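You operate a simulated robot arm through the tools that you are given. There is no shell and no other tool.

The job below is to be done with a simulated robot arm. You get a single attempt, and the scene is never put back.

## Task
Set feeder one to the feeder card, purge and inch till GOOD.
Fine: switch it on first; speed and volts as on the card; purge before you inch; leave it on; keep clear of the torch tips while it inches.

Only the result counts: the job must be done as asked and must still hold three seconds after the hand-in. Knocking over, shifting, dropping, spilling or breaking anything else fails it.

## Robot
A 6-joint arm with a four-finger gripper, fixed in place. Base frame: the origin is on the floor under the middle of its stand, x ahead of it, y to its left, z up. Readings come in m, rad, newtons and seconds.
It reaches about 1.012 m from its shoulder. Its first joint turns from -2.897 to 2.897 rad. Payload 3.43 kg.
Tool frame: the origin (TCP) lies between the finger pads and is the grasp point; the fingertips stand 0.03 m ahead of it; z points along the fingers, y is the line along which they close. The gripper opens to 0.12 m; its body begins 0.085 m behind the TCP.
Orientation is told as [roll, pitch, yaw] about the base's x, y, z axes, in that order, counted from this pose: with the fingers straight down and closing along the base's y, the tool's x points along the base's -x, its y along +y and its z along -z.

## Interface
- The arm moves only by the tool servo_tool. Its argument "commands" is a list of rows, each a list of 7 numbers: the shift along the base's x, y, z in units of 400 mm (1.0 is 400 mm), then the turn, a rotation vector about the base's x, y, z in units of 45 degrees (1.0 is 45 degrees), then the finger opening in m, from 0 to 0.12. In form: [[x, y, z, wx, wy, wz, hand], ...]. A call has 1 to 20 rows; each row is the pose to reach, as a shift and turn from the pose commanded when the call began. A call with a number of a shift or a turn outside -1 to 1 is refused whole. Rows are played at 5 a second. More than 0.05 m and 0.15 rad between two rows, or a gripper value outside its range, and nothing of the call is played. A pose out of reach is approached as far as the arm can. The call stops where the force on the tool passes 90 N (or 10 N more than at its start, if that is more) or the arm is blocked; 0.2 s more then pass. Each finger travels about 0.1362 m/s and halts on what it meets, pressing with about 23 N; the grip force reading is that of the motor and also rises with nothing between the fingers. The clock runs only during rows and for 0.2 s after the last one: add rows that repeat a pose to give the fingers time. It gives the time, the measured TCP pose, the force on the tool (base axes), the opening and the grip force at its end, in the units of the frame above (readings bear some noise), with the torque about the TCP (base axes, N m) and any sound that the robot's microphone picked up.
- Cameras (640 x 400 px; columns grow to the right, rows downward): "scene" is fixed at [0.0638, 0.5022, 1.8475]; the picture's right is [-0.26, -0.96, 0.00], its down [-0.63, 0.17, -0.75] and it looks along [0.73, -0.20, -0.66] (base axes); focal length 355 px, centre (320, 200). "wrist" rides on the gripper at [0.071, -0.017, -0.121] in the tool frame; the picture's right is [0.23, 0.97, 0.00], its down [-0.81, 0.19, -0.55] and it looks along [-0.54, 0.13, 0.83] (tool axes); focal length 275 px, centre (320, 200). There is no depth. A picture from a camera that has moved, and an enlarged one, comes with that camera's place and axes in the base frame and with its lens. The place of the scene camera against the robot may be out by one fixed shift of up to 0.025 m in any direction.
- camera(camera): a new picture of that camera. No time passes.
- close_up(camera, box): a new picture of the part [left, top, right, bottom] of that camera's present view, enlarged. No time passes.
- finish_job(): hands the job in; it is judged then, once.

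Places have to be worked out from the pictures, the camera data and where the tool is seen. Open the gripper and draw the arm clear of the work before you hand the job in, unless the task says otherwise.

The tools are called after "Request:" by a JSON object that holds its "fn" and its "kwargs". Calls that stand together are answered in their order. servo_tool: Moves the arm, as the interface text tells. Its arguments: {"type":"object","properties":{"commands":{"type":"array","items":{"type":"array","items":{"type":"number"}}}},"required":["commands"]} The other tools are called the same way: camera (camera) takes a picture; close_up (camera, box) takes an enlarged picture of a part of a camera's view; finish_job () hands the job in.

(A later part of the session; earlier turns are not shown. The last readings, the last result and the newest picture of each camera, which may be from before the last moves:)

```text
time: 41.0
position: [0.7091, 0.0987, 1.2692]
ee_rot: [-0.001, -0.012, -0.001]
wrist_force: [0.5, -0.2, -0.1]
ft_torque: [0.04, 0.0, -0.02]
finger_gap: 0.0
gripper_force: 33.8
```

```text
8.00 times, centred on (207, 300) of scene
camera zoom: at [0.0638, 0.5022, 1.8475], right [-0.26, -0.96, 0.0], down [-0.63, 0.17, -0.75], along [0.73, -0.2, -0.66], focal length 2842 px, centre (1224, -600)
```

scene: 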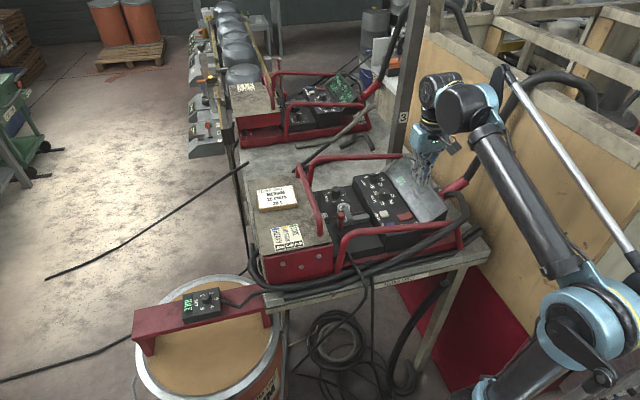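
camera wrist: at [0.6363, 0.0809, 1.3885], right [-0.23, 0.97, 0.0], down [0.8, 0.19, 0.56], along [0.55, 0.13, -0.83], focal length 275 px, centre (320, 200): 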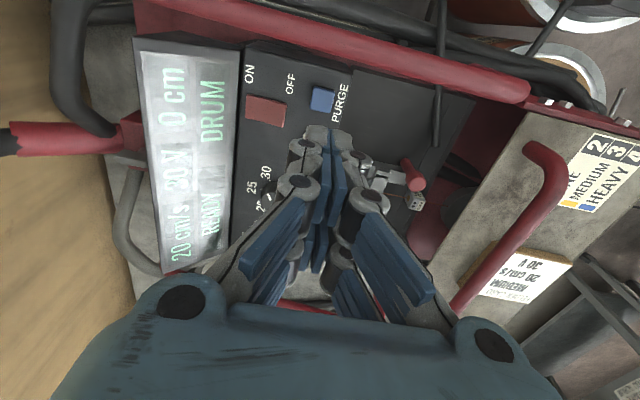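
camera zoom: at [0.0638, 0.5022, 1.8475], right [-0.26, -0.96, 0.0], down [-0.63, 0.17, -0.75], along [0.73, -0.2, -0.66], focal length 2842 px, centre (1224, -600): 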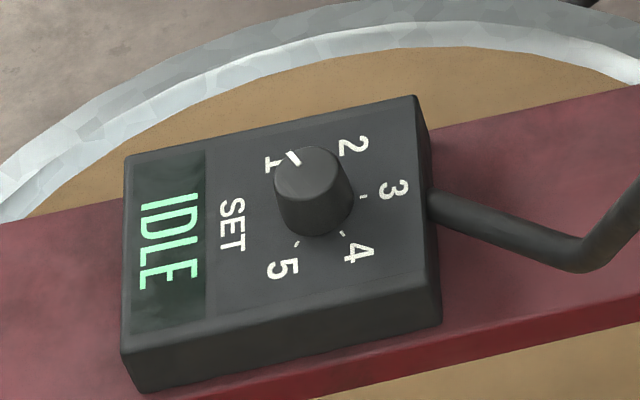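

Status is back to READY after a four-second purge. Before inching I look over the whole scene for the torch tips and the arm's clearance from them.

Request:
{"fn": "camera", "kwargs": {"camera": "scene"}}

Request:
{"fn": "close_up", "kwargs": {"camera": "scene", "box": [420, 0, 640, 200]}}

Request:
{"fn": "close_up", "kwargs": {"camera": "scene", "box": [440, 200, 640, 400]}}

Request:
{"fn": "close_up", "kwargs": {"camera": "wrist", "box": [120, 20, 330, 290]}}

```text
taken
```

scene: 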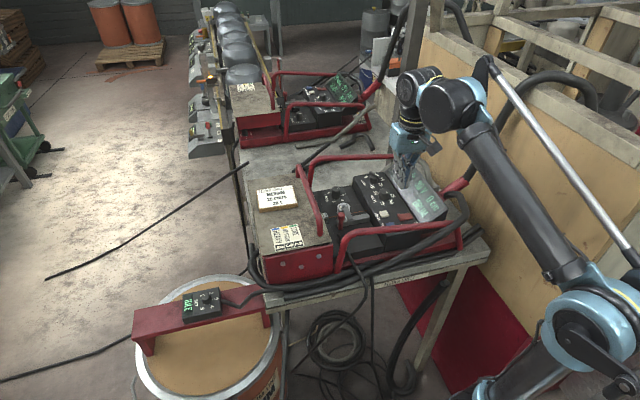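

```text
2.00 times, centred on (530, 100) of scene
camera zoom: at [0.0638, 0.5022, 1.8475], right [-0.26, -0.96, 0.0], down [-0.63, 0.17, -0.75], along [0.73, -0.2, -0.66], focal length 710 px, centre (-100, 400)
```

zoom: 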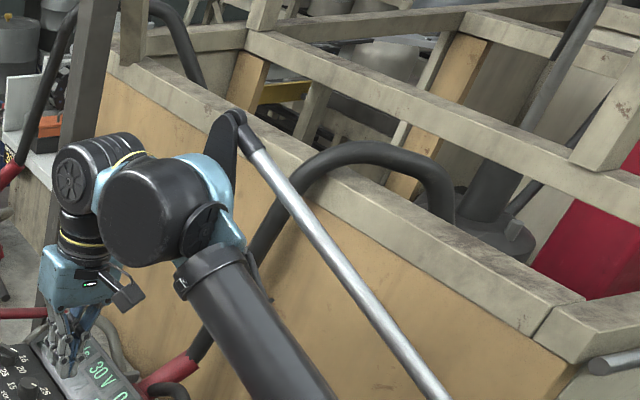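

```text
2.00 times, centred on (540, 300) of scene
camera zoom: at [0.0638, 0.5022, 1.8475], right [-0.26, -0.96, 0.0], down [-0.63, 0.17, -0.75], along [0.73, -0.2, -0.66], focal length 710 px, centre (-120, 0)
```

zoom: 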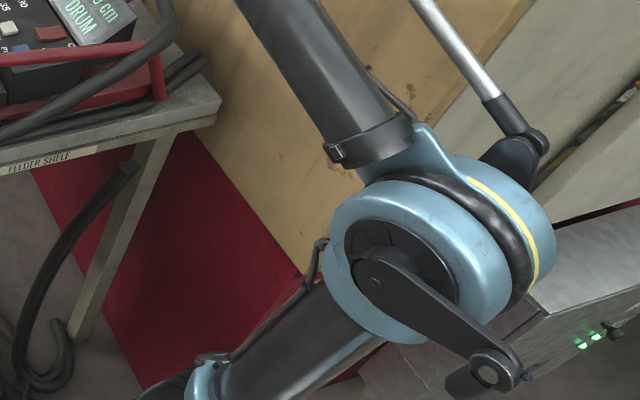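

```text
1.48 times, centred on (225, 155) of wrist
camera zoom: at [0.6363, 0.0809, 1.3885], right [-0.23, 0.97, 0.0], down [0.8, 0.19, 0.56], along [0.55, 0.13, -0.83], focal length 408 px, centre (461, 267)
```

zoom: 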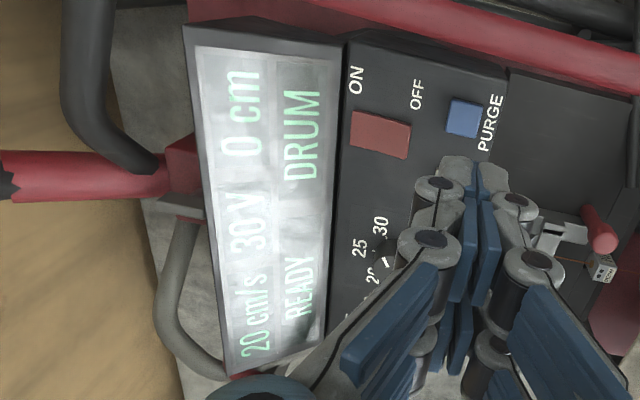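

The torch leads drop behind the plywood wall, well away from the arm. I go over INCH and stop just above it.

Request:
{"fn": "servo_tool", "kwargs": {"commands": [[0.07, 0.002, 0, 0, 0, 0, 0], [0.1372, 0.003, 0, 0, 0, 0, 0], [0.1372, 0.003, -0.11, 0, 0, 0, 0], [0.1372, 0.003, -0.22, 0, 0, 0, 0], [0.1372, 0.003, -0.33, 0, 0, 0, 0], [0.1372, 0.003, -0.375, 0, 0, 0, 0], [0.1372, 0.003, -0.375, 0, 0, 0, 0], [0.1372, 0.003, -0.375, 0, 0, 0, 0]]}}

Request:
{"fn": "camera", "kwargs": {"camera": "wrist"}}

Request:
{"fn": "close_up", "kwargs": {"camera": "scene", "box": [340, 140, 460, 260]}}

```text
time: 42.8
position: [0.7647, 0.0996, 1.1188]
ee_rot: [0.0, -0.011, 0.0]
wrist_force: [-0.3, 0.3, -0.2]
ft_torque: [0.0, 0.02, 0.0]
finger_gap: 0.0003
gripper_force: 33.3
```

```text
taken
camera wrist: at [0.6923, 0.0817, 1.2384], right [-0.23, 0.97, 0.0], down [0.8, 0.19, 0.56], along [0.55, 0.13, -0.83], focal length 275 px, centre (320, 200)
```

wrist: 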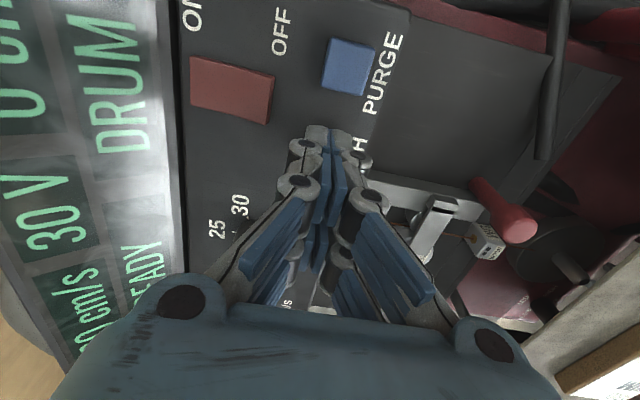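

```text
3.33 times, centred on (400, 200) of scene
camera zoom: at [0.0638, 0.5022, 1.8475], right [-0.26, -0.96, 0.0], down [-0.63, 0.17, -0.75], along [0.73, -0.2, -0.66], focal length 1184 px, centre (53, 200)
```

zoom: 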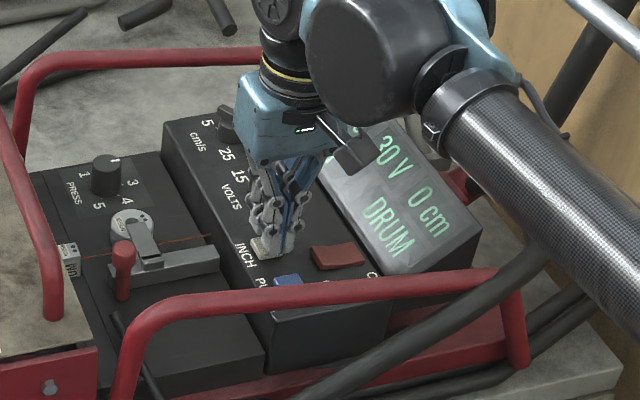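

The display's state cell is readable from here. I give INCH one short tap and back off.

Request:
{"fn": "servo_tool", "kwargs": {"commands": [[0, 0, -0.016, 0, 0, 0, 0], [0, 0, -0.028, 0, 0, 0, 0], [0, 0, 0, 0, 0, 0, 0], [0, 0, 0, 0, 0, 0, 0]]}}

Request:
{"fn": "camera", "kwargs": {"camera": "wrist"}}

Request:
{"fn": "close_up", "kwargs": {"camera": "scene", "box": [340, 140, 460, 260]}}

Request:
{"fn": "close_up", "kwargs": {"camera": "scene", "box": [175, 275, 239, 325]}}

```text
time: 43.8
position: [0.7637, 0.1004, 1.1183]
ee_rot: [0.0, -0.011, -0.003]
wrist_force: [0.2, -0.3, -0.3]
ft_torque: [0.0, -0.03, 0.0]
finger_gap: 0.0
gripper_force: 33.3
heard: click
```

```text
taken
camera wrist: at [0.6917, 0.0825, 1.2387], right [-0.23, 0.97, 0.0], down [0.8, 0.19, 0.56], along [0.55, 0.13, -0.83], focal length 275 px, centre (320, 200)
```

wrist: 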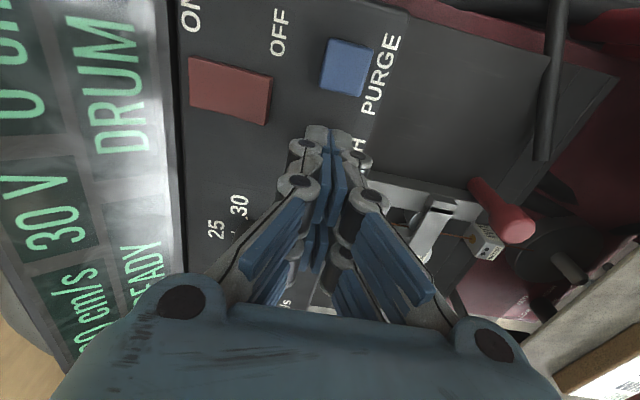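

```text
3.33 times, centred on (400, 200) of scene
camera zoom: at [0.0638, 0.5022, 1.8475], right [-0.26, -0.96, 0.0], down [-0.63, 0.17, -0.75], along [0.73, -0.2, -0.66], focal length 1184 px, centre (53, 200)
```

zoom: 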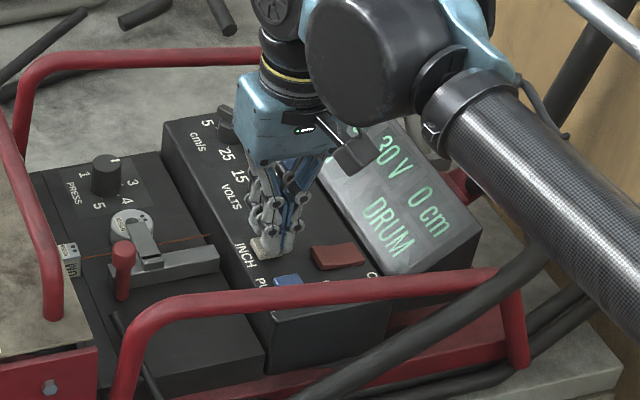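

```text
8.00 times, centred on (207, 300) of scene
camera zoom: at [0.0638, 0.5022, 1.8475], right [-0.26, -0.96, 0.0], down [-0.63, 0.17, -0.75], along [0.73, -0.2, -0.66], focal length 2842 px, centre (1224, -600)
```

zoom: 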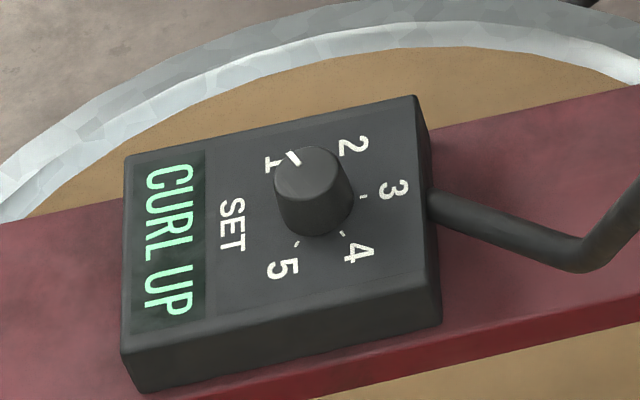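

The drum unit now reads "CURL UP": it is a wire straightener, and its SET of 1 must be raised until inching gives GOOD. I rise and go over toward the drum with the camera at a safe height.

Request:
{"fn": "servo_tool", "kwargs": {"commands": [[0, 0, 0.1, 0, 0, 0, 0], [0, 0, 0.2, 0, 0, 0, 0], [0, 0, 0.3, 0, 0, 0, 0], [0, 0, 0.4, 0, 0, 0, 0], [-0.04, 0.1, 0.42, 0, 0, 0, 0], [-0.08, 0.2, 0.42, 0, 0, 0, 0.04], [-0.12, 0.3, 0.42, 0, 0, 0, 0.08], [-0.16, 0.4, 0.42, 0, 0, 0, 0.1], [-0.2, 0.5, 0.42, 0, 0, 0, 0.12], [-0.24, 0.6, 0.42, 0, 0, 0, 0.12], [-0.28, 0.7, 0.42, 0, 0, 0, 0.12], [-0.32, 0.8, 0.42, 0, 0, 0, 0.12], [-0.36, 0.9, 0.42, 0, 0, 0, 0.12], [-0.36, 1.0, 0.42, 0, 0, 0, 0.12], [-0.36, 1.0, 0.42, 0, 0, 0, 0.12]]}}

Request:
{"fn": "camera", "kwargs": {"camera": "wrist"}}

Request:
{"fn": "camera", "kwargs": {"camera": "scene"}}

```text
time: 47.0
position: [0.6185, 0.4997, 1.2872]
ee_rot: [-0.001, -0.012, 0.0]
wrist_force: [-0.5, 0.1, -0.5]
ft_torque: [0.0, 0.0, 0.01]
finger_gap: 0.12
gripper_force: 0.1
```

```text
taken
camera wrist: at [0.5462, 0.4816, 1.4075], right [-0.23, 0.97, 0.0], down [0.8, 0.19, 0.56], along [0.55, 0.13, -0.83], focal length 275 px, centre (320, 200)
```

wrist: 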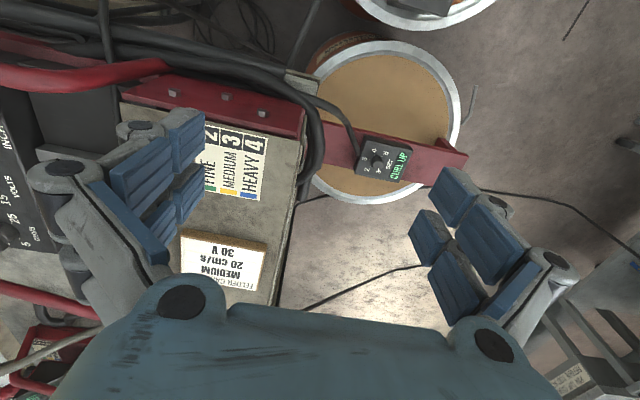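

```text
taken
```

scene: 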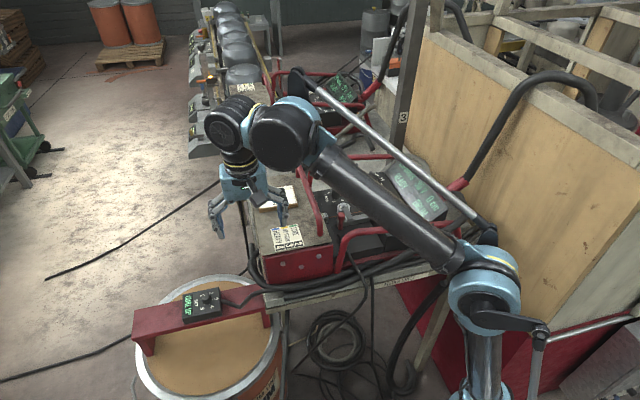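

The drum unit is visible now; I enlarge it and then shift for a second viewpoint to triangulate its knob.

Request:
{"fn": "close_up", "kwargs": {"camera": "wrist", "box": [330, 110, 430, 210]}}

Request:
{"fn": "servo_tool", "kwargs": {"commands": [[-0.05, 0.1, 0, 0, 0, 0, 0.12], [-0.1, 0.2, 0, 0, 0, 0, 0.12], [-0.15, 0.3, 0, 0, 0, 0, 0.12], [-0.15, 0.35, -0.05, 0, 0, 0, 0.12], [-0.15, 0.35, -0.05, 0, 0, 0, 0.12], [-0.15, 0.35, -0.05, 0, 0, 0, 0.12]]}}

Request:
{"fn": "camera", "kwargs": {"camera": "wrist"}}

Request:
{"fn": "close_up", "kwargs": {"camera": "wrist", "box": [240, 130, 400, 250]}}

```text
4.00 times, centred on (380, 160) of wrist
camera zoom: at [0.5462, 0.4816, 1.4075], right [-0.23, 0.97, 0.0], down [0.8, 0.19, 0.56], along [0.55, 0.13, -0.83], focal length 1101 px, centre (80, 360)
```

zoom: 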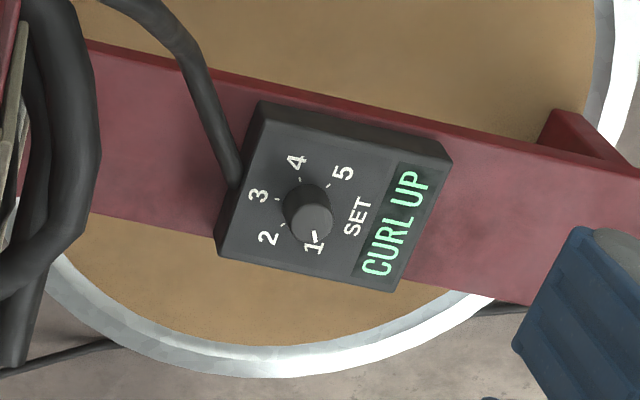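

```text
time: 48.4
position: [0.558, 0.6403, 1.2683]
ee_rot: [0.0, -0.013, -0.001]
wrist_force: [0.5, -0.2, -0.6]
ft_torque: [0.01, 0.0, 0.0]
finger_gap: 0.12
gripper_force: 0.0
```

```text
taken
camera wrist: at [0.4863, 0.6225, 1.3875], right [-0.23, 0.97, 0.0], down [0.8, 0.19, 0.56], along [0.55, 0.13, -0.83], focal length 275 px, centre (320, 200)
```

wrist: 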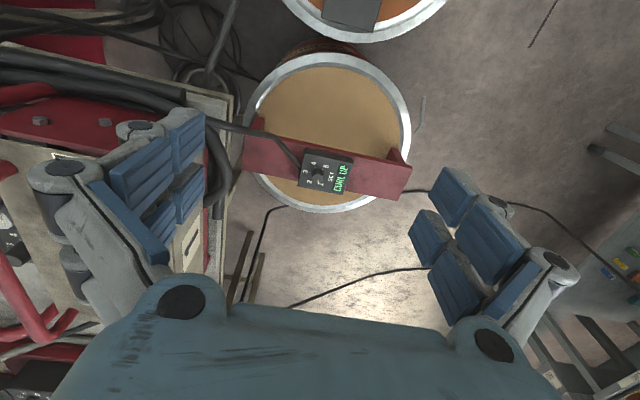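

```text
3.33 times, centred on (320, 190) of wrist
camera zoom: at [0.4863, 0.6225, 1.3875], right [-0.23, 0.97, 0.0], down [0.8, 0.19, 0.56], along [0.55, 0.13, -0.83], focal length 918 px, centre (320, 233)
```

zoom: 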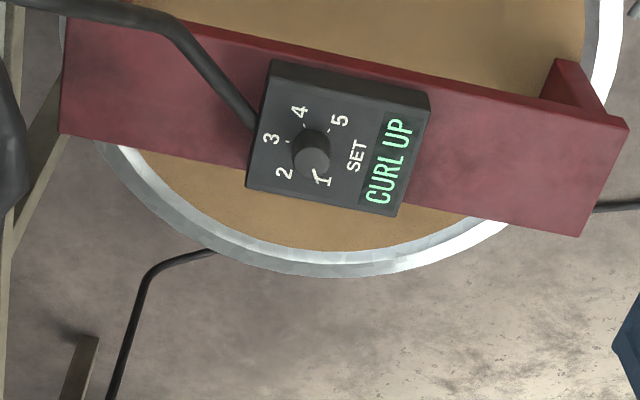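

Triangulation puts the SET knob top at [0.823, 0.694, 0.782], about 1.08 m out from the base axis, so reach is the question. I move outward upright at safe height to see how far the arm goes and to refine the view.

Request:
{"fn": "servo_tool", "kwargs": {"commands": [[0.1, 0.01, -0.04, 0, 0, 0, 0.1], [0.2, 0.02, -0.08, 0, 0, 0, 0.08], [0.3, 0.02, -0.12, 0, 0, 0, 0.06], [0.355, 0.02, -0.17, 0, 0, 0, 0.06], [0.355, 0.02, -0.17, 0, 0, 0, 0.06]]}}

Request:
{"fn": "camera", "kwargs": {"camera": "wrist"}}

Request:
{"fn": "camera", "kwargs": {"camera": "scene"}}

```text
time: 49.6
position: [0.6998, 0.6491, 1.1967]
ee_rot: [0.001, -0.014, -0.003]
wrist_force: [0.1, 0.0, 0.4]
ft_torque: [-0.01, 0.0, -0.01]
finger_gap: 0.0599
gripper_force: 0.0
```

```text
taken
camera wrist: at [0.6282, 0.6318, 1.317], right [-0.23, 0.97, 0.0], down [0.8, 0.19, 0.56], along [0.55, 0.13, -0.83], focal length 275 px, centre (320, 200)
```

wrist: 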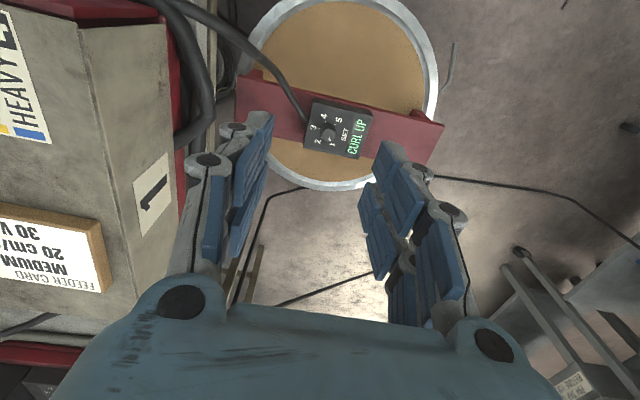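

```text
taken
```

scene: 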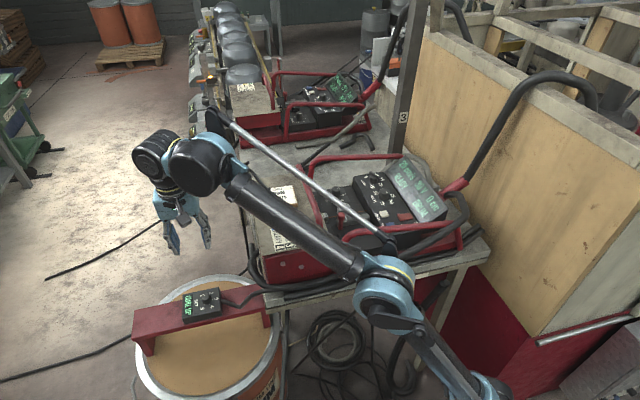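

The knob position is confirmed in this view. I probe the reach above it, upright, stopping at z = 1.0 well over the drum unit.

Request:
{"fn": "servo_tool", "kwargs": {"commands": [[0.05, 0.1, -0.03, 0, 0, 0, 0.055], [0.11, 0.1125, -0.12, 0, 0, 0, 0.055], [0.16, 0.1125, -0.22, 0, 0, 0, 0.055], [0.21, 0.1125, -0.32, 0, 0, 0, 0.055], [0.26, 0.1125, -0.42, 0, 0, 0, 0.055], [0.3075, 0.1125, -0.4925, 0, 0, 0, 0.055], [0.3075, 0.1125, -0.4925, 0, 0, 0, 0.055], [0.3075, 0.1125, -0.4925, 0, 0, 0, 0.055]]}}

Request:
{"fn": "camera", "kwargs": {"camera": "wrist"}}

Request:
{"fn": "camera", "kwargs": {"camera": "scene"}}

```text
time: 51.4
position: [0.8232, 0.6927, 1.0005]
ee_rot: [0.002, -0.01, 0.0]
wrist_force: [-0.6, 0.2, 0.5]
ft_torque: [0.01, -0.02, 0.0]
finger_gap: 0.0548
gripper_force: 0.1
out of reach, approached as far as the arm can: row 1, 2
```

```text
taken
camera wrist: at [0.7523, 0.6764, 1.1217], right [-0.23, 0.97, 0.0], down [0.8, 0.19, 0.56], along [0.55, 0.13, -0.83], focal length 275 px, centre (320, 200)
```

wrist: 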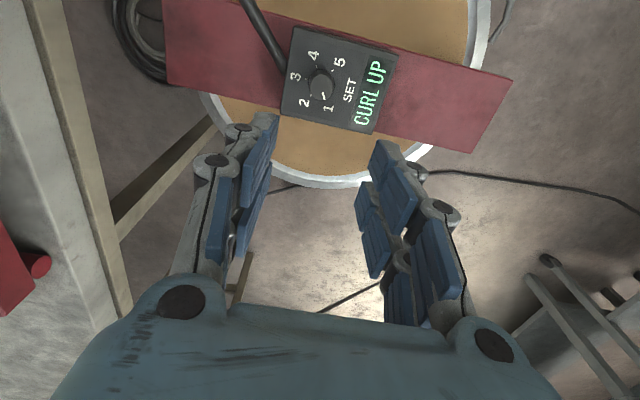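

```text
taken
```

scene: 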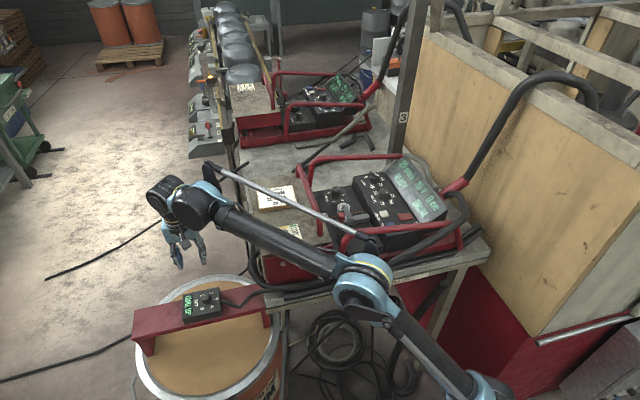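

The arm did reach [0.823, 0.693, 1.0] upright right above the knob, so lower down is reachable too. I take an enlargement to fix the knob's centre precisely.

Request:
{"fn": "close_up", "kwargs": {"camera": "wrist", "box": [270, 20, 410, 140]}}

Request:
{"fn": "close_up", "kwargs": {"camera": "scene", "box": [130, 160, 400, 340]}}

```text
3.33 times, centred on (340, 80) of wrist
camera zoom: at [0.7523, 0.6764, 1.1217], right [-0.23, 0.97, 0.0], down [0.8, 0.19, 0.56], along [0.55, 0.13, -0.83], focal length 918 px, centre (253, 600)
```

zoom: 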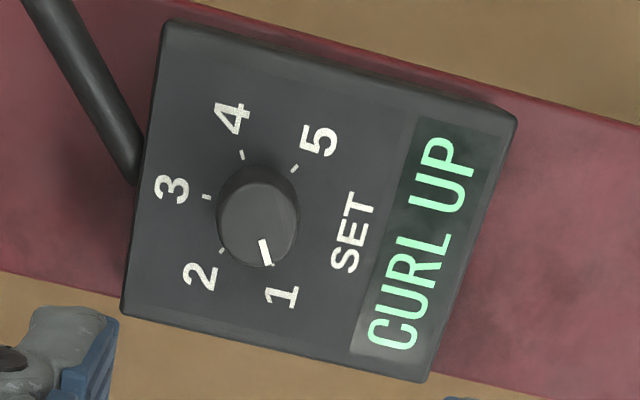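

```text
2.22 times, centred on (265, 250) of scene
camera zoom: at [0.0638, 0.5022, 1.8475], right [-0.26, -0.96, 0.0], down [-0.63, 0.17, -0.75], along [0.73, -0.2, -0.66], focal length 789 px, centre (442, 89)
```

zoom: 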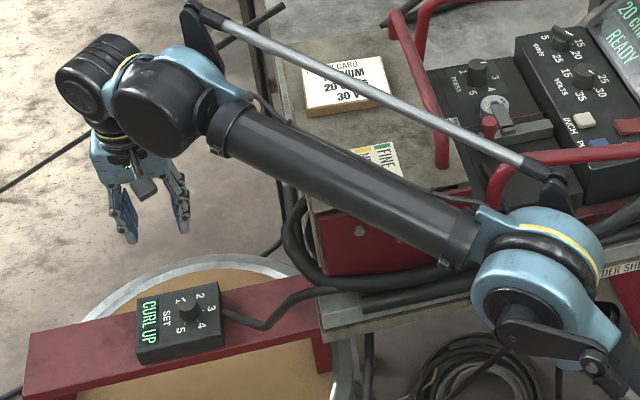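

Knob centre is confirmed at [0.822, 0.694], top z about 0.78, unit top about 0.755. To keep the forearm away from the feeder lid corner I tilt the tool 15° (fingers toward +x) and descend partway, then look.

Request:
{"fn": "servo_tool", "kwargs": {"commands": [[-0.008, 0.002, 0, 0, -0.167, 0, 0.055], [-0.015, 0.003, 0, 0, -0.333, 0, 0.055], [-0.015, 0.003, -0.08, 0, -0.333, 0, 0.055], [-0.015, 0.003, -0.16, 0, -0.333, 0, 0.055], [-0.015, 0.003, -0.24, 0, -0.333, 0, 0.055], [-0.015, 0.003, -0.32, 0, -0.333, 0, 0.055], [-0.015, 0.003, -0.36, 0, -0.333, 0, 0.055], [-0.015, 0.003, -0.36, 0, -0.333, 0, 0.055]]}}

Request:
{"fn": "camera", "kwargs": {"camera": "wrist"}}

Request:
{"fn": "camera", "kwargs": {"camera": "scene"}}

```text
time: 53.2
position: [0.8201, 0.694, 0.8594]
ee_rot: [0.002, -0.274, -0.002]
wrist_force: [0.5, 0.3, -0.4]
ft_torque: [0.04, -0.01, 0.02]
finger_gap: 0.0549
gripper_force: 0.0
```

```text
taken
camera wrist: at [0.719, 0.6768, 0.9554], right [-0.22, 0.97, -0.06], down [0.63, 0.19, 0.75], along [0.74, 0.13, -0.66], focal length 275 px, centre (320, 200)
```

wrist: 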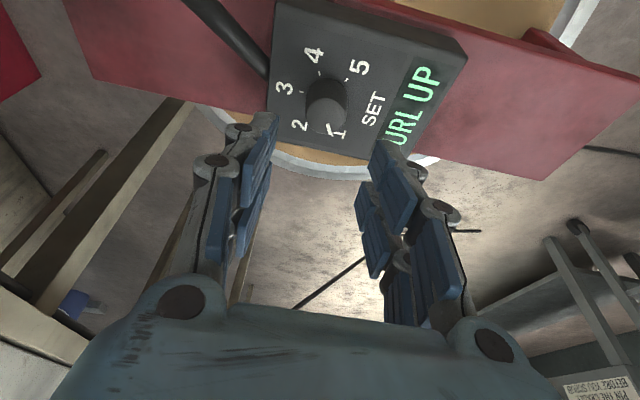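

```text
taken
```

scene: 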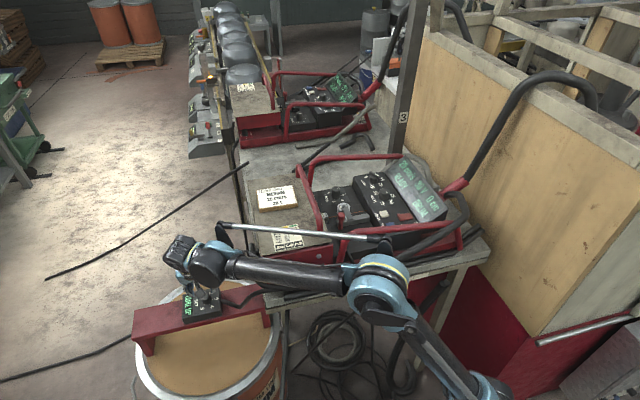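

The forearm stays clear of the lid corner and the knob sits between the fingers. I enlarge to check centring before the last descent.

Request:
{"fn": "close_up", "kwargs": {"camera": "wrist", "box": [240, 20, 420, 200]}}

Request:
{"fn": "close_up", "kwargs": {"camera": "scene", "box": [130, 200, 310, 340]}}

```text
2.22 times, centred on (330, 110) of wrist
camera zoom: at [0.719, 0.6768, 0.9554], right [-0.22, 0.97, -0.06], down [0.63, 0.19, 0.75], along [0.74, 0.13, -0.66], focal length 612 px, centre (298, 400)
```

zoom: 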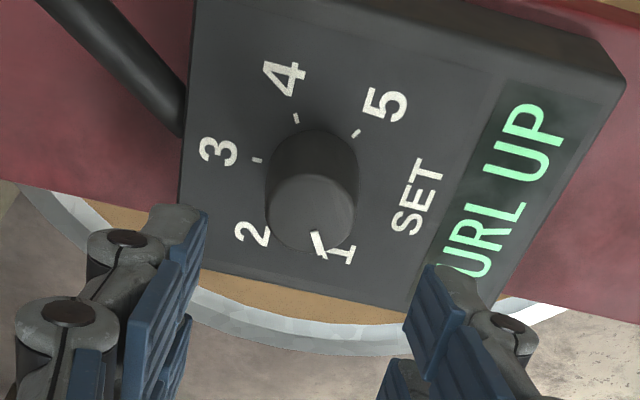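

```text
2.86 times, centred on (220, 270) of scene
camera zoom: at [0.0638, 0.5022, 1.8475], right [-0.26, -0.96, 0.0], down [-0.63, 0.17, -0.75], along [0.73, -0.2, -0.66], focal length 1015 px, centre (606, 0)
```

zoom: 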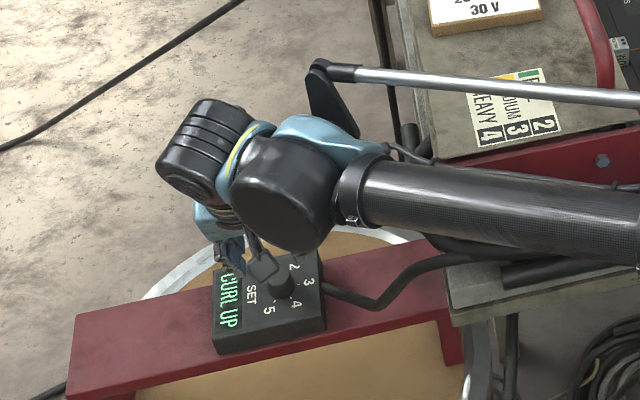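

Centring is good (knob about [0.823, 0.694]). I descend the last 6 cm with a small x correction and close on the knob.

Request:
{"fn": "servo_tool", "kwargs": {"commands": [[-0.005, 0, -0.05, 0, 0, 0, 0.055], [-0.005, 0, -0.1, 0, 0, 0, 0.055], [-0.005, 0, -0.14, 0, 0, 0, 0.055], [-0.005, 0, -0.155, 0, 0, 0, 0.055], [-0.005, 0, -0.155, 0, 0, 0, 0.055]]}}

Request:
{"fn": "close_up", "kwargs": {"camera": "wrist", "box": [200, 20, 440, 260]}}

Request:
{"fn": "close_up", "kwargs": {"camera": "scene", "box": [130, 200, 310, 340]}}

```text
time: 54.4
position: [0.8153, 0.6925, 0.8002]
ee_rot: [0.002, -0.277, -0.001]
wrist_force: [11.3, 2.9, 64.8]
ft_torque: [0.38, 0.57, 0.21]
finger_gap: 0.0585
gripper_force: 3.7
```

```text
1.67 times, centred on (320, 140) of wrist
camera zoom: at [0.7141, 0.6746, 0.8961], right [-0.22, 0.97, -0.06], down [0.63, 0.19, 0.75], along [0.75, 0.13, -0.65], focal length 459 px, centre (320, 300)
```

zoom: 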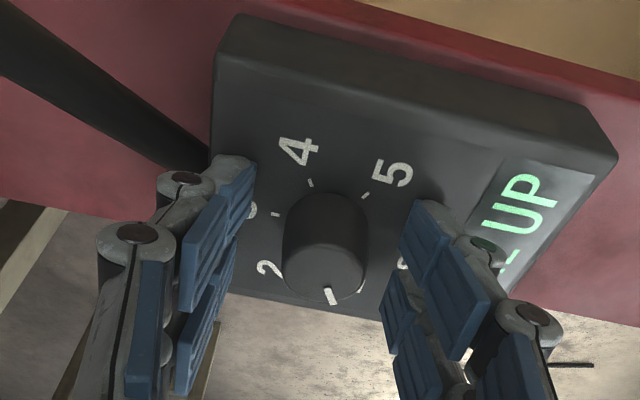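

```text
2.86 times, centred on (220, 270) of scene
camera zoom: at [0.0638, 0.5022, 1.8475], right [-0.26, -0.96, 0.0], down [-0.63, 0.17, -0.75], along [0.73, -0.2, -0.66], focal length 1015 px, centre (606, 0)
```

zoom: 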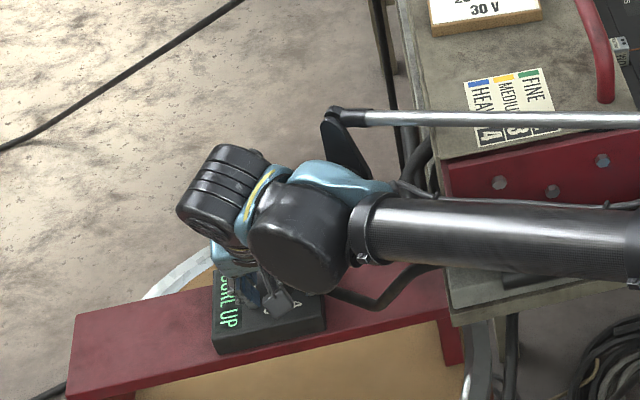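

The tips already bear on the unit's top (65 N), so its surface is a bit higher than I judged. I back off at once by about 8 mm.

Request:
{"fn": "servo_tool", "kwargs": {"commands": [[0, 0, 0.01, 0, 0, 0, 0.055], [0, 0, 0.02, 0, 0, 0, 0.055], [0, 0, 0.02, 0, 0, 0, 0.055]]}}

Request:
{"fn": "camera", "kwargs": {"camera": "wrist"}}

Request:
{"fn": "close_up", "kwargs": {"camera": "wrist", "box": [200, 20, 440, 260]}}

```text
time: 55.2
position: [0.8171, 0.6928, 0.8028]
ee_rot: [0.0, -0.273, -0.001]
wrist_force: [0.1, -0.2, 0.1]
ft_torque: [-0.02, -0.03, -0.01]
finger_gap: 0.0553
gripper_force: 0.0
```

```text
taken
camera wrist: at [0.7156, 0.6765, 0.9005], right [-0.22, 0.97, -0.06], down [0.63, 0.19, 0.75], along [0.74, 0.13, -0.66], focal length 275 px, centre (320, 200)
```

wrist: 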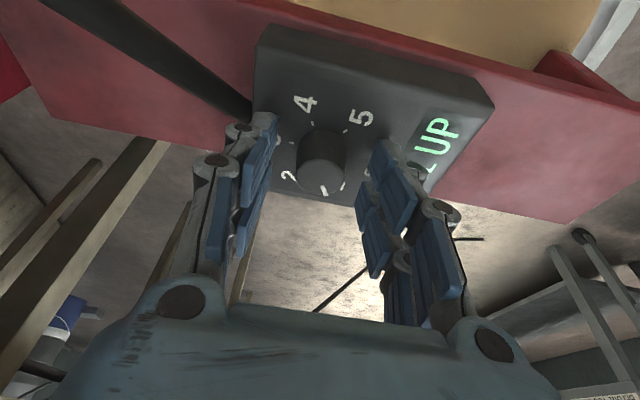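

```text
1.67 times, centred on (320, 140) of wrist
camera zoom: at [0.7156, 0.6765, 0.9005], right [-0.22, 0.97, -0.06], down [0.63, 0.19, 0.75], along [0.74, 0.13, -0.66], focal length 459 px, centre (320, 300)
```

zoom: 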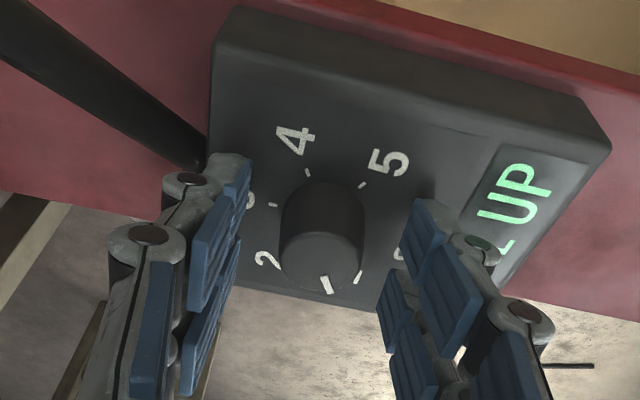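

Free again at z 0.803 with the knob between the pads. I close on the knob here.

Request:
{"fn": "servo_tool", "kwargs": {"commands": [[0.0, 0.002, 0, 0, 0, 0, 0.045], [0.0, 0.002, 0, 0, 0, 0, 0.02], [0.0, 0.002, 0, 0, 0, 0, 0.0], [0.0, 0.002, 0, 0, 0, 0, 0.0]]}}

Request:
{"fn": "close_up", "kwargs": {"camera": "wrist", "box": [200, 20, 440, 260]}}

```text
time: 56.2
position: [0.8156, 0.6942, 0.8046]
ee_rot: [-0.002, -0.271, -0.001]
wrist_force: [-8.0, -21.3, -7.8]
ft_torque: [-0.65, 0.22, -0.07]
finger_gap: 0.028
gripper_force: 44.8
```

```text
1.67 times, centred on (320, 140) of wrist
camera zoom: at [0.7155, 0.6766, 0.9016], right [-0.22, 0.97, -0.06], down [0.63, 0.19, 0.75], along [0.74, 0.13, -0.66], focal length 459 px, centre (320, 300)
```

zoom: 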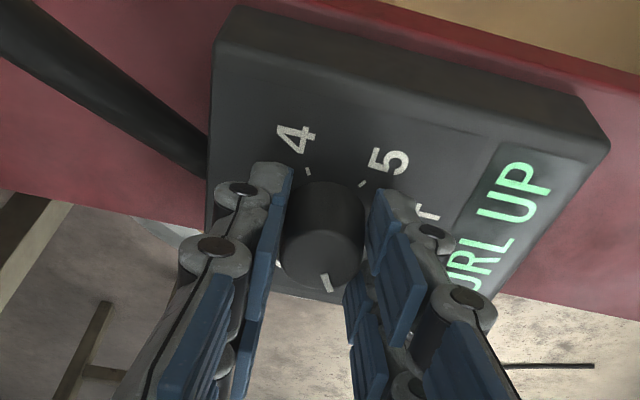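

Gripped at 0.028 m. I turn it clockwise (-45° first) about the vertical, following the knob axis, and watch the pointer and forces.

Request:
{"fn": "servo_tool", "kwargs": {"commands": [[0, -0.002, 0, 0, 0, -0.16, 0], [0.001, -0.001, 0, 0, 0, -0.32, 0], [0.001, 0.001, 0, 0, 0, -0.48, 0], [0.002, 0.002, 0, 0, 0, -0.64, 0], [0.003, 0.004, 0, 0, 0, -0.8, 0], [0.004, 0.005, 0, 0, 0, -1.0, 0], [0.004, 0.005, 0, 0, 0, -1.0, 0]]}}

Request:
{"fn": "close_up", "kwargs": {"camera": "wrist", "box": [200, 20, 440, 260]}}

Request:
{"fn": "camera", "kwargs": {"camera": "scene"}}

```text
refused: row 6 steps farther than a row can; nothing moved
```

```text
1.67 times, centred on (320, 140) of wrist
camera zoom: at [0.7155, 0.6766, 0.9016], right [-0.22, 0.97, -0.06], down [0.63, 0.19, 0.75], along [0.74, 0.13, -0.66], focal length 459 px, centre (320, 300)
```

zoom: 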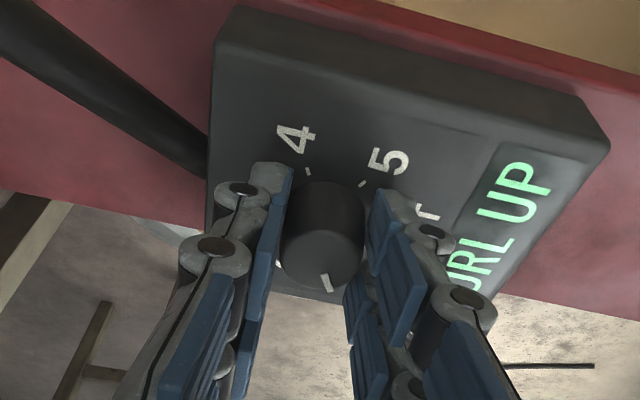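

```text
taken
```

scene: 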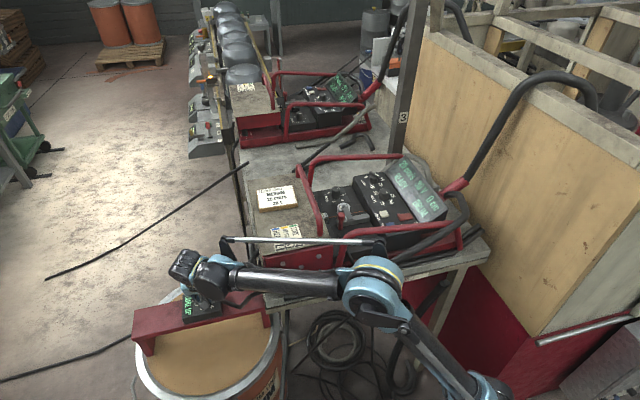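

One row's turn was slightly too big; I resend with even smaller increments.

Request:
{"fn": "servo_tool", "kwargs": {"commands": [[0, -0.002, 0, 0, 0, -0.167, 0], [0.001, -0.001, 0, 0, 0, -0.333, 0], [0.001, 0.001, 0, 0, 0, -0.5, 0], [0.002, 0.002, 0, 0, 0, -0.667, 0], [0.003, 0.004, 0, 0, 0, -0.833, 0], [0.004, 0.005, 0, 0, 0, -1.0, 0], [0.004, 0.005, 0, 0, 0, -1.0, 0]]}}

Request:
{"fn": "close_up", "kwargs": {"camera": "wrist", "box": [200, 20, 440, 260]}}

Request:
{"fn": "camera", "kwargs": {"camera": "scene"}}

```text
time: 57.8
position: [0.8179, 0.6968, 0.8042]
ee_rot: [-0.002, -0.275, -0.789]
wrist_force: [-22.8, -23.4, 3.6]
ft_torque: [-0.67, 0.86, -0.1]
finger_gap: 0.0279
gripper_force: 45.3
```

```text
1.67 times, centred on (320, 140) of wrist
camera zoom: at [0.7343, 0.7558, 0.9015], right [0.53, 0.84, -0.06], down [0.58, -0.31, 0.75], along [0.61, -0.44, -0.66], focal length 459 px, centre (320, 300)
```

zoom: 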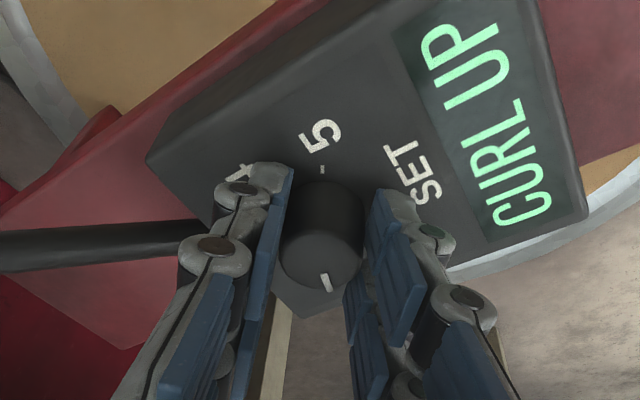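

```text
taken
```

scene: 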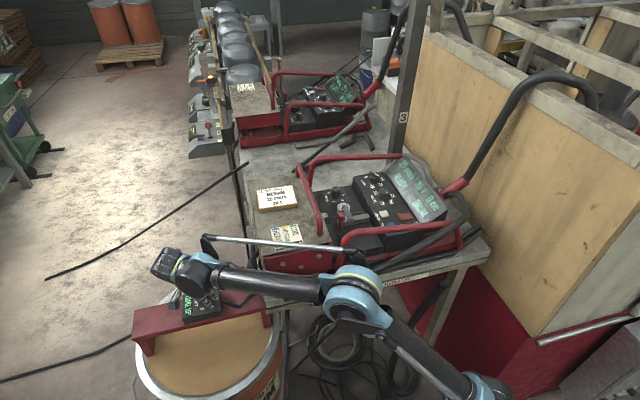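

The pointer turned with the gripper by 45° with no slip. I add the last 15° to reach 2 and then re-grip for the step to 3.

Request:
{"fn": "servo_tool", "kwargs": {"commands": [[-0.001, -0.001, 0, 0, 0, -0.167, 0], [-0.001, -0.001, 0, 0, 0, -0.34, 0], [-0.001, -0.001, 0, 0, 0, -0.34, 0]]}}

Request:
{"fn": "camera", "kwargs": {"camera": "wrist"}}

Request:
{"fn": "close_up", "kwargs": {"camera": "wrist", "box": [200, 20, 440, 260]}}

```text
time: 58.6
position: [0.8194, 0.6969, 0.8043]
ee_rot: [0.001, -0.274, -1.053]
wrist_force: [-5.1, -6.1, 8.5]
ft_torque: [-0.1, 0.17, -0.01]
finger_gap: 0.0282
gripper_force: 44.4
```

```text
taken
camera wrist: at [0.7536, 0.7762, 0.9015], right [0.74, 0.67, -0.06], down [0.48, -0.45, 0.75], along [0.48, -0.58, -0.66], focal length 275 px, centre (320, 200)
```

wrist: 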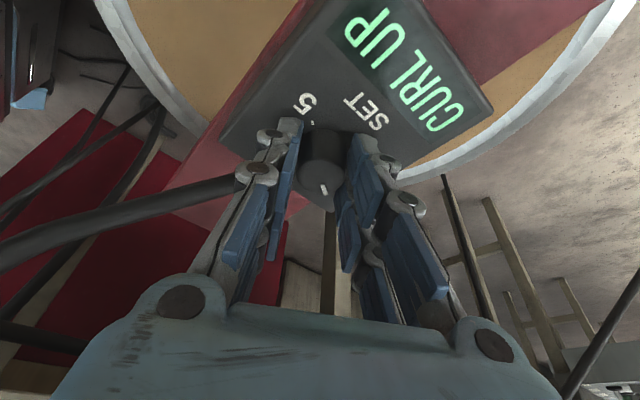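

```text
1.67 times, centred on (320, 140) of wrist
camera zoom: at [0.7536, 0.7762, 0.9015], right [0.74, 0.67, -0.06], down [0.48, -0.45, 0.75], along [0.48, -0.58, -0.66], focal length 459 px, centre (320, 300)
```

zoom: 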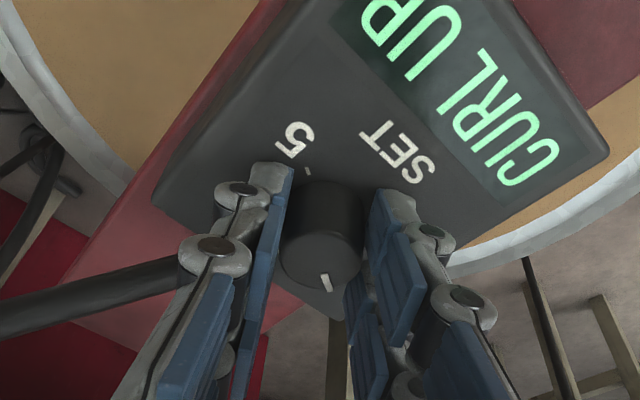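

The knob followed to 2. I open slightly, lift 4 cm, and turn the tool back toward the start angle for a second grip.

Request:
{"fn": "servo_tool", "kwargs": {"commands": [[0, 0, 0, 0, 0, 0, 0.042], [0, 0, 0, 0, 0, 0, 0.042], [0, 0, 0.05, 0, 0, 0, 0.042], [0, 0, 0.1, 0, 0, 0, 0.042], [0, -0.002, 0.1, 0, 0, 0.167, 0.042], [-0.001, -0.004, 0.1, 0, 0, 0.333, 0.042], [-0.002, -0.006, 0.1, 0, 0, 0.5, 0.042], [-0.003, -0.008, 0.1, 0, 0, 0.667, 0.05], [-0.004, -0.009, 0.1, 0, 0, 0.833, 0.05], [-0.005, -0.01, 0.1, 0, 0, 1.0, 0.05]]}}

Request:
{"fn": "servo_tool", "kwargs": {"commands": [[-0.001, -0.001, 0, 0, 0, 0.167, 0.05], [-0.002, -0.002, 0, 0, 0, 0.34, 0.05], [-0.002, -0.002, 0, 0, 0, 0.34, 0.05]]}}

Request:
{"fn": "camera", "kwargs": {"camera": "wrist"}}

Request:
{"fn": "close_up", "kwargs": {"camera": "wrist", "box": [200, 20, 440, 260]}}

```text
time: 60.8
position: [0.8166, 0.6924, 0.8451]
ee_rot: [0.001, -0.274, -0.266]
wrist_force: [0.4, 0.0, 0.1]
ft_torque: [0.0, 0.01, 0.0]
finger_gap: 0.0499
gripper_force: 0.0
```

```text
time: 61.6
position: [0.8153, 0.6909, 0.844]
ee_rot: [0.002, -0.275, 0.001]
wrist_force: [0.0, 0.4, -0.2]
ft_torque: [-0.02, 0.02, 0.01]
finger_gap: 0.05
gripper_force: 0.0
```

```text
taken
camera wrist: at [0.7142, 0.6742, 0.9413], right [-0.22, 0.97, -0.06], down [0.63, 0.19, 0.75], along [0.74, 0.13, -0.66], focal length 275 px, centre (320, 200)
```

wrist: 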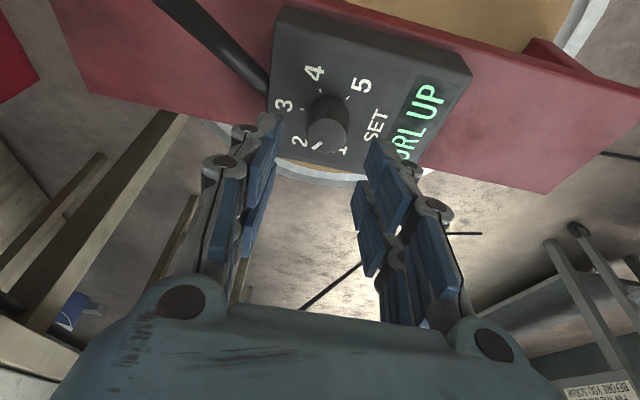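

```text
1.67 times, centred on (320, 140) of wrist
camera zoom: at [0.7142, 0.6742, 0.9413], right [-0.22, 0.97, -0.06], down [0.63, 0.19, 0.75], along [0.74, 0.13, -0.66], focal length 459 px, centre (320, 300)
```

zoom: 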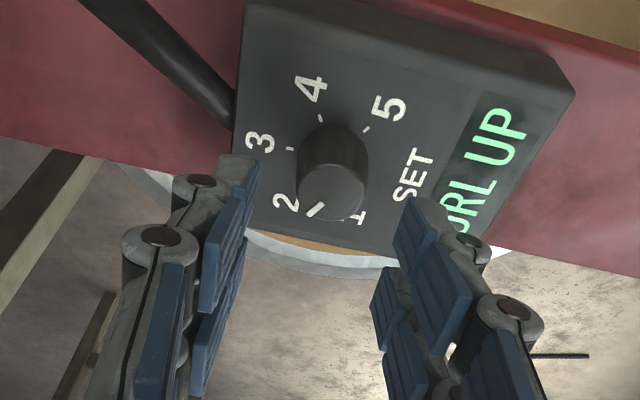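

The pointer now shows 2. I descend again, re-grip and turn another 60° clockwise to 3.

Request:
{"fn": "servo_tool", "kwargs": {"commands": [[0.0035, 0.003, -0.05, 0, 0, 0, 0.05], [0.0035, 0.003, -0.09, 0, 0, 0, 0.05], [0.0035, 0.003, -0.098, 0, 0, 0, 0.05], [0.0035, 0.003, -0.098, 0, 0, 0, 0.05], [0.0035, 0.003, -0.098, 0, 0, 0, 0.02], [0.0035, 0.003, -0.098, 0, 0, 0, 0.0], [0.0035, 0.003, -0.098, 0, 0, 0, 0.0]]}}

Request:
{"fn": "servo_tool", "kwargs": {"commands": [[0, 0, 0, 0, 0, -0.167, 0], [0.001, 0.002, 0, 0, 0, -0.333, 0], [0.001, 0.003, 0, 0, 0, -0.5, 0], [0.002, 0.005, 0, 0, 0, -0.667, 0], [0.003, 0.006, 0, 0, 0, -0.833, 0], [0.004, 0.008, 0, 0, 0, -1.0, 0], [0.004, 0.008, 0, 0, 0, -1.0, 0]]}}

Request:
{"fn": "close_up", "kwargs": {"camera": "wrist", "box": [200, 20, 440, 260]}}

```text
time: 63.2
position: [0.8162, 0.6938, 0.8055]
ee_rot: [0.001, -0.275, 0.0]
wrist_force: [4.5, 22.8, 4.3]
ft_torque: [0.75, -0.32, 0.13]
finger_gap: 0.0281
gripper_force: 44.9
```

```text
time: 64.8
position: [0.8182, 0.6979, 0.804]
ee_rot: [-0.001, -0.275, -0.789]
wrist_force: [-8.6, 26.1, 6.6]
ft_torque: [0.65, 0.17, 0.06]
finger_gap: 0.0282
gripper_force: 45.0
```

```text
1.67 times, centred on (320, 140) of wrist
camera zoom: at [0.7341, 0.7562, 0.9015], right [0.53, 0.84, -0.06], down [0.58, -0.31, 0.75], along [0.61, -0.44, -0.66], focal length 459 px, centre (320, 300)
```

zoom: 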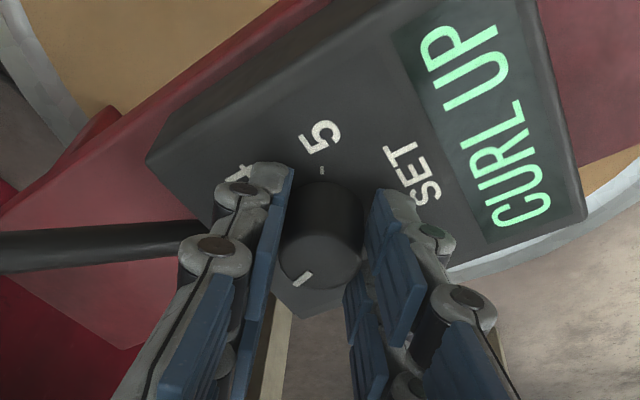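

It follows again. I add the last 15° to 3, open, and lift to check the pointer.

Request:
{"fn": "servo_tool", "kwargs": {"commands": [[0.0, 0.0, 0, 0, 0, -0.167, 0], [0.001, -0.001, 0, 0, 0, -0.34, 0], [0.001, -0.001, 0, 0, 0, -0.34, 0], [0.001, -0.001, 0, 0, 0, -0.34, 0.042], [0.001, -0.001, 0, 0, 0, -0.34, 0.042], [0.001, -0.001, 0.05, 0, 0, -0.34, 0.042], [0.001, -0.001, 0.1, 0, 0, -0.34, 0.042], [0.001, -0.001, 0.1, 0, 0, -0.34, 0.042]]}}

Request:
{"fn": "servo_tool", "kwargs": {"commands": [[0, 0, 0, 0, 0, 0.167, 0.042], [0, 0, 0, 0, 0, 0.333, 0.042], [0, 0, 0, 0, 0, 0.5, 0.042], [0, 0, 0.05, 0, 0, 0.667, 0.05], [0, 0, 0.1, 0, 0, 0.833, 0.05], [0, 0, 0.15, 0, 0, 1.0, 0.05], [0, 0, 0.2, 0, 0, 1.0, 0.05], [0, 0, 0.2, 0, 0, 1.0, 0.05]]}}

Request:
{"fn": "camera", "kwargs": {"camera": "wrist"}}

Request:
{"fn": "camera", "kwargs": {"camera": "scene"}}

```text
time: 66.6
position: [0.8174, 0.6956, 0.8442]
ee_rot: [0.0, -0.272, -1.052]
wrist_force: [-0.1, -0.4, -0.4]
ft_torque: [0.02, 0.02, 0.01]
finger_gap: 0.042
gripper_force: 0.1
```

```text
time: 68.4
position: [0.8178, 0.6977, 0.9262]
ee_rot: [0.001, -0.274, -0.267]
wrist_force: [0.3, -0.1, -0.3]
ft_torque: [-0.01, 0.02, 0.05]
finger_gap: 0.0502
gripper_force: 0.0
```

```text
taken
camera wrist: at [0.7156, 0.7068, 1.0221], right [0.04, 1.0, -0.06], down [0.66, 0.02, 0.75], along [0.75, -0.07, -0.66], focal length 275 px, centre (320, 200)
```

wrist: 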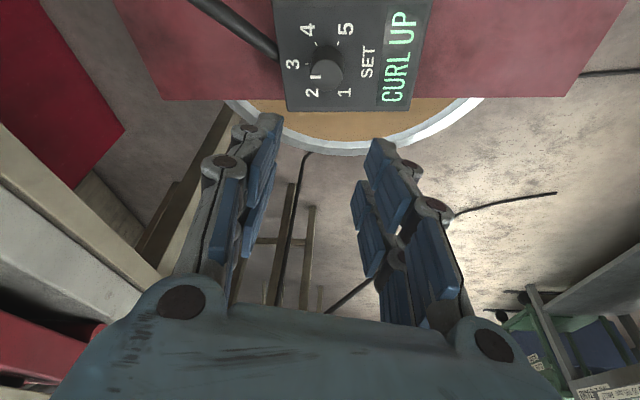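

```text
taken
```

scene: 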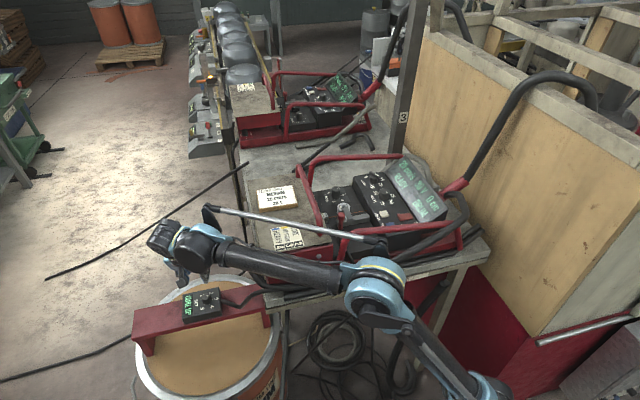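

SET now points to 3. I square the tool, rise and retrace my way back toward the feeder panel.

Request:
{"fn": "close_up", "kwargs": {"camera": "wrist", "box": [260, 0, 440, 120]}}

Request:
{"fn": "servo_tool", "kwargs": {"commands": [[0, 0, 0.06, 0, 0, 0.16, 0.03], [0, 0, 0.12, 0, 0, 0.34, 0.0], [0, 0, 0.185, 0, 0, 0.34, 0.0], [0, 0, 0.185, 0, 0, 0.34, 0.0]]}}

Request:
{"fn": "servo_tool", "kwargs": {"commands": [[0, 0, 0.02, 0, 0.167, 0, 0], [-0.05, -0.02, 0.1, 0, 0.334, 0, 0], [-0.1, -0.04, 0.18, 0, 0.334, 0, 0], [-0.15, -0.06, 0.26, 0, 0.334, 0, 0], [-0.2, -0.08, 0.34, 0, 0.334, 0, 0], [-0.25, -0.1, 0.42, 0, 0.334, 0, 0], [-0.295, -0.12, 0.49, 0, 0.334, 0, 0], [-0.295, -0.12, 0.49, 0, 0.334, 0, 0]]}}

```text
3.33 times, centred on (350, 60) of wrist
camera zoom: at [0.7156, 0.7068, 1.0221], right [0.04, 1.0, -0.06], down [0.66, 0.02, 0.75], along [0.75, -0.07, -0.66], focal length 918 px, centre (220, 667)
```

zoom: 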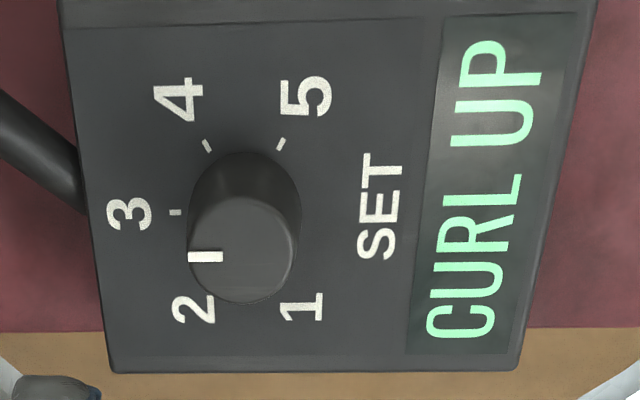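

```text
time: 69.4
position: [0.82, 0.6951, 0.9992]
ee_rot: [0.001, -0.275, 0.002]
wrist_force: [0.1, -0.2, 0.0]
ft_torque: [-0.03, 0.01, -0.02]
finger_gap: 0.0
gripper_force: 23.7
```

```text
time: 71.2
position: [0.6999, 0.6477, 1.1969]
ee_rot: [0.001, -0.011, 0.001]
wrist_force: [-0.4, -0.1, 0.2]
ft_torque: [-0.01, 0.03, 0.01]
finger_gap: 0.0
gripper_force: 22.7
```

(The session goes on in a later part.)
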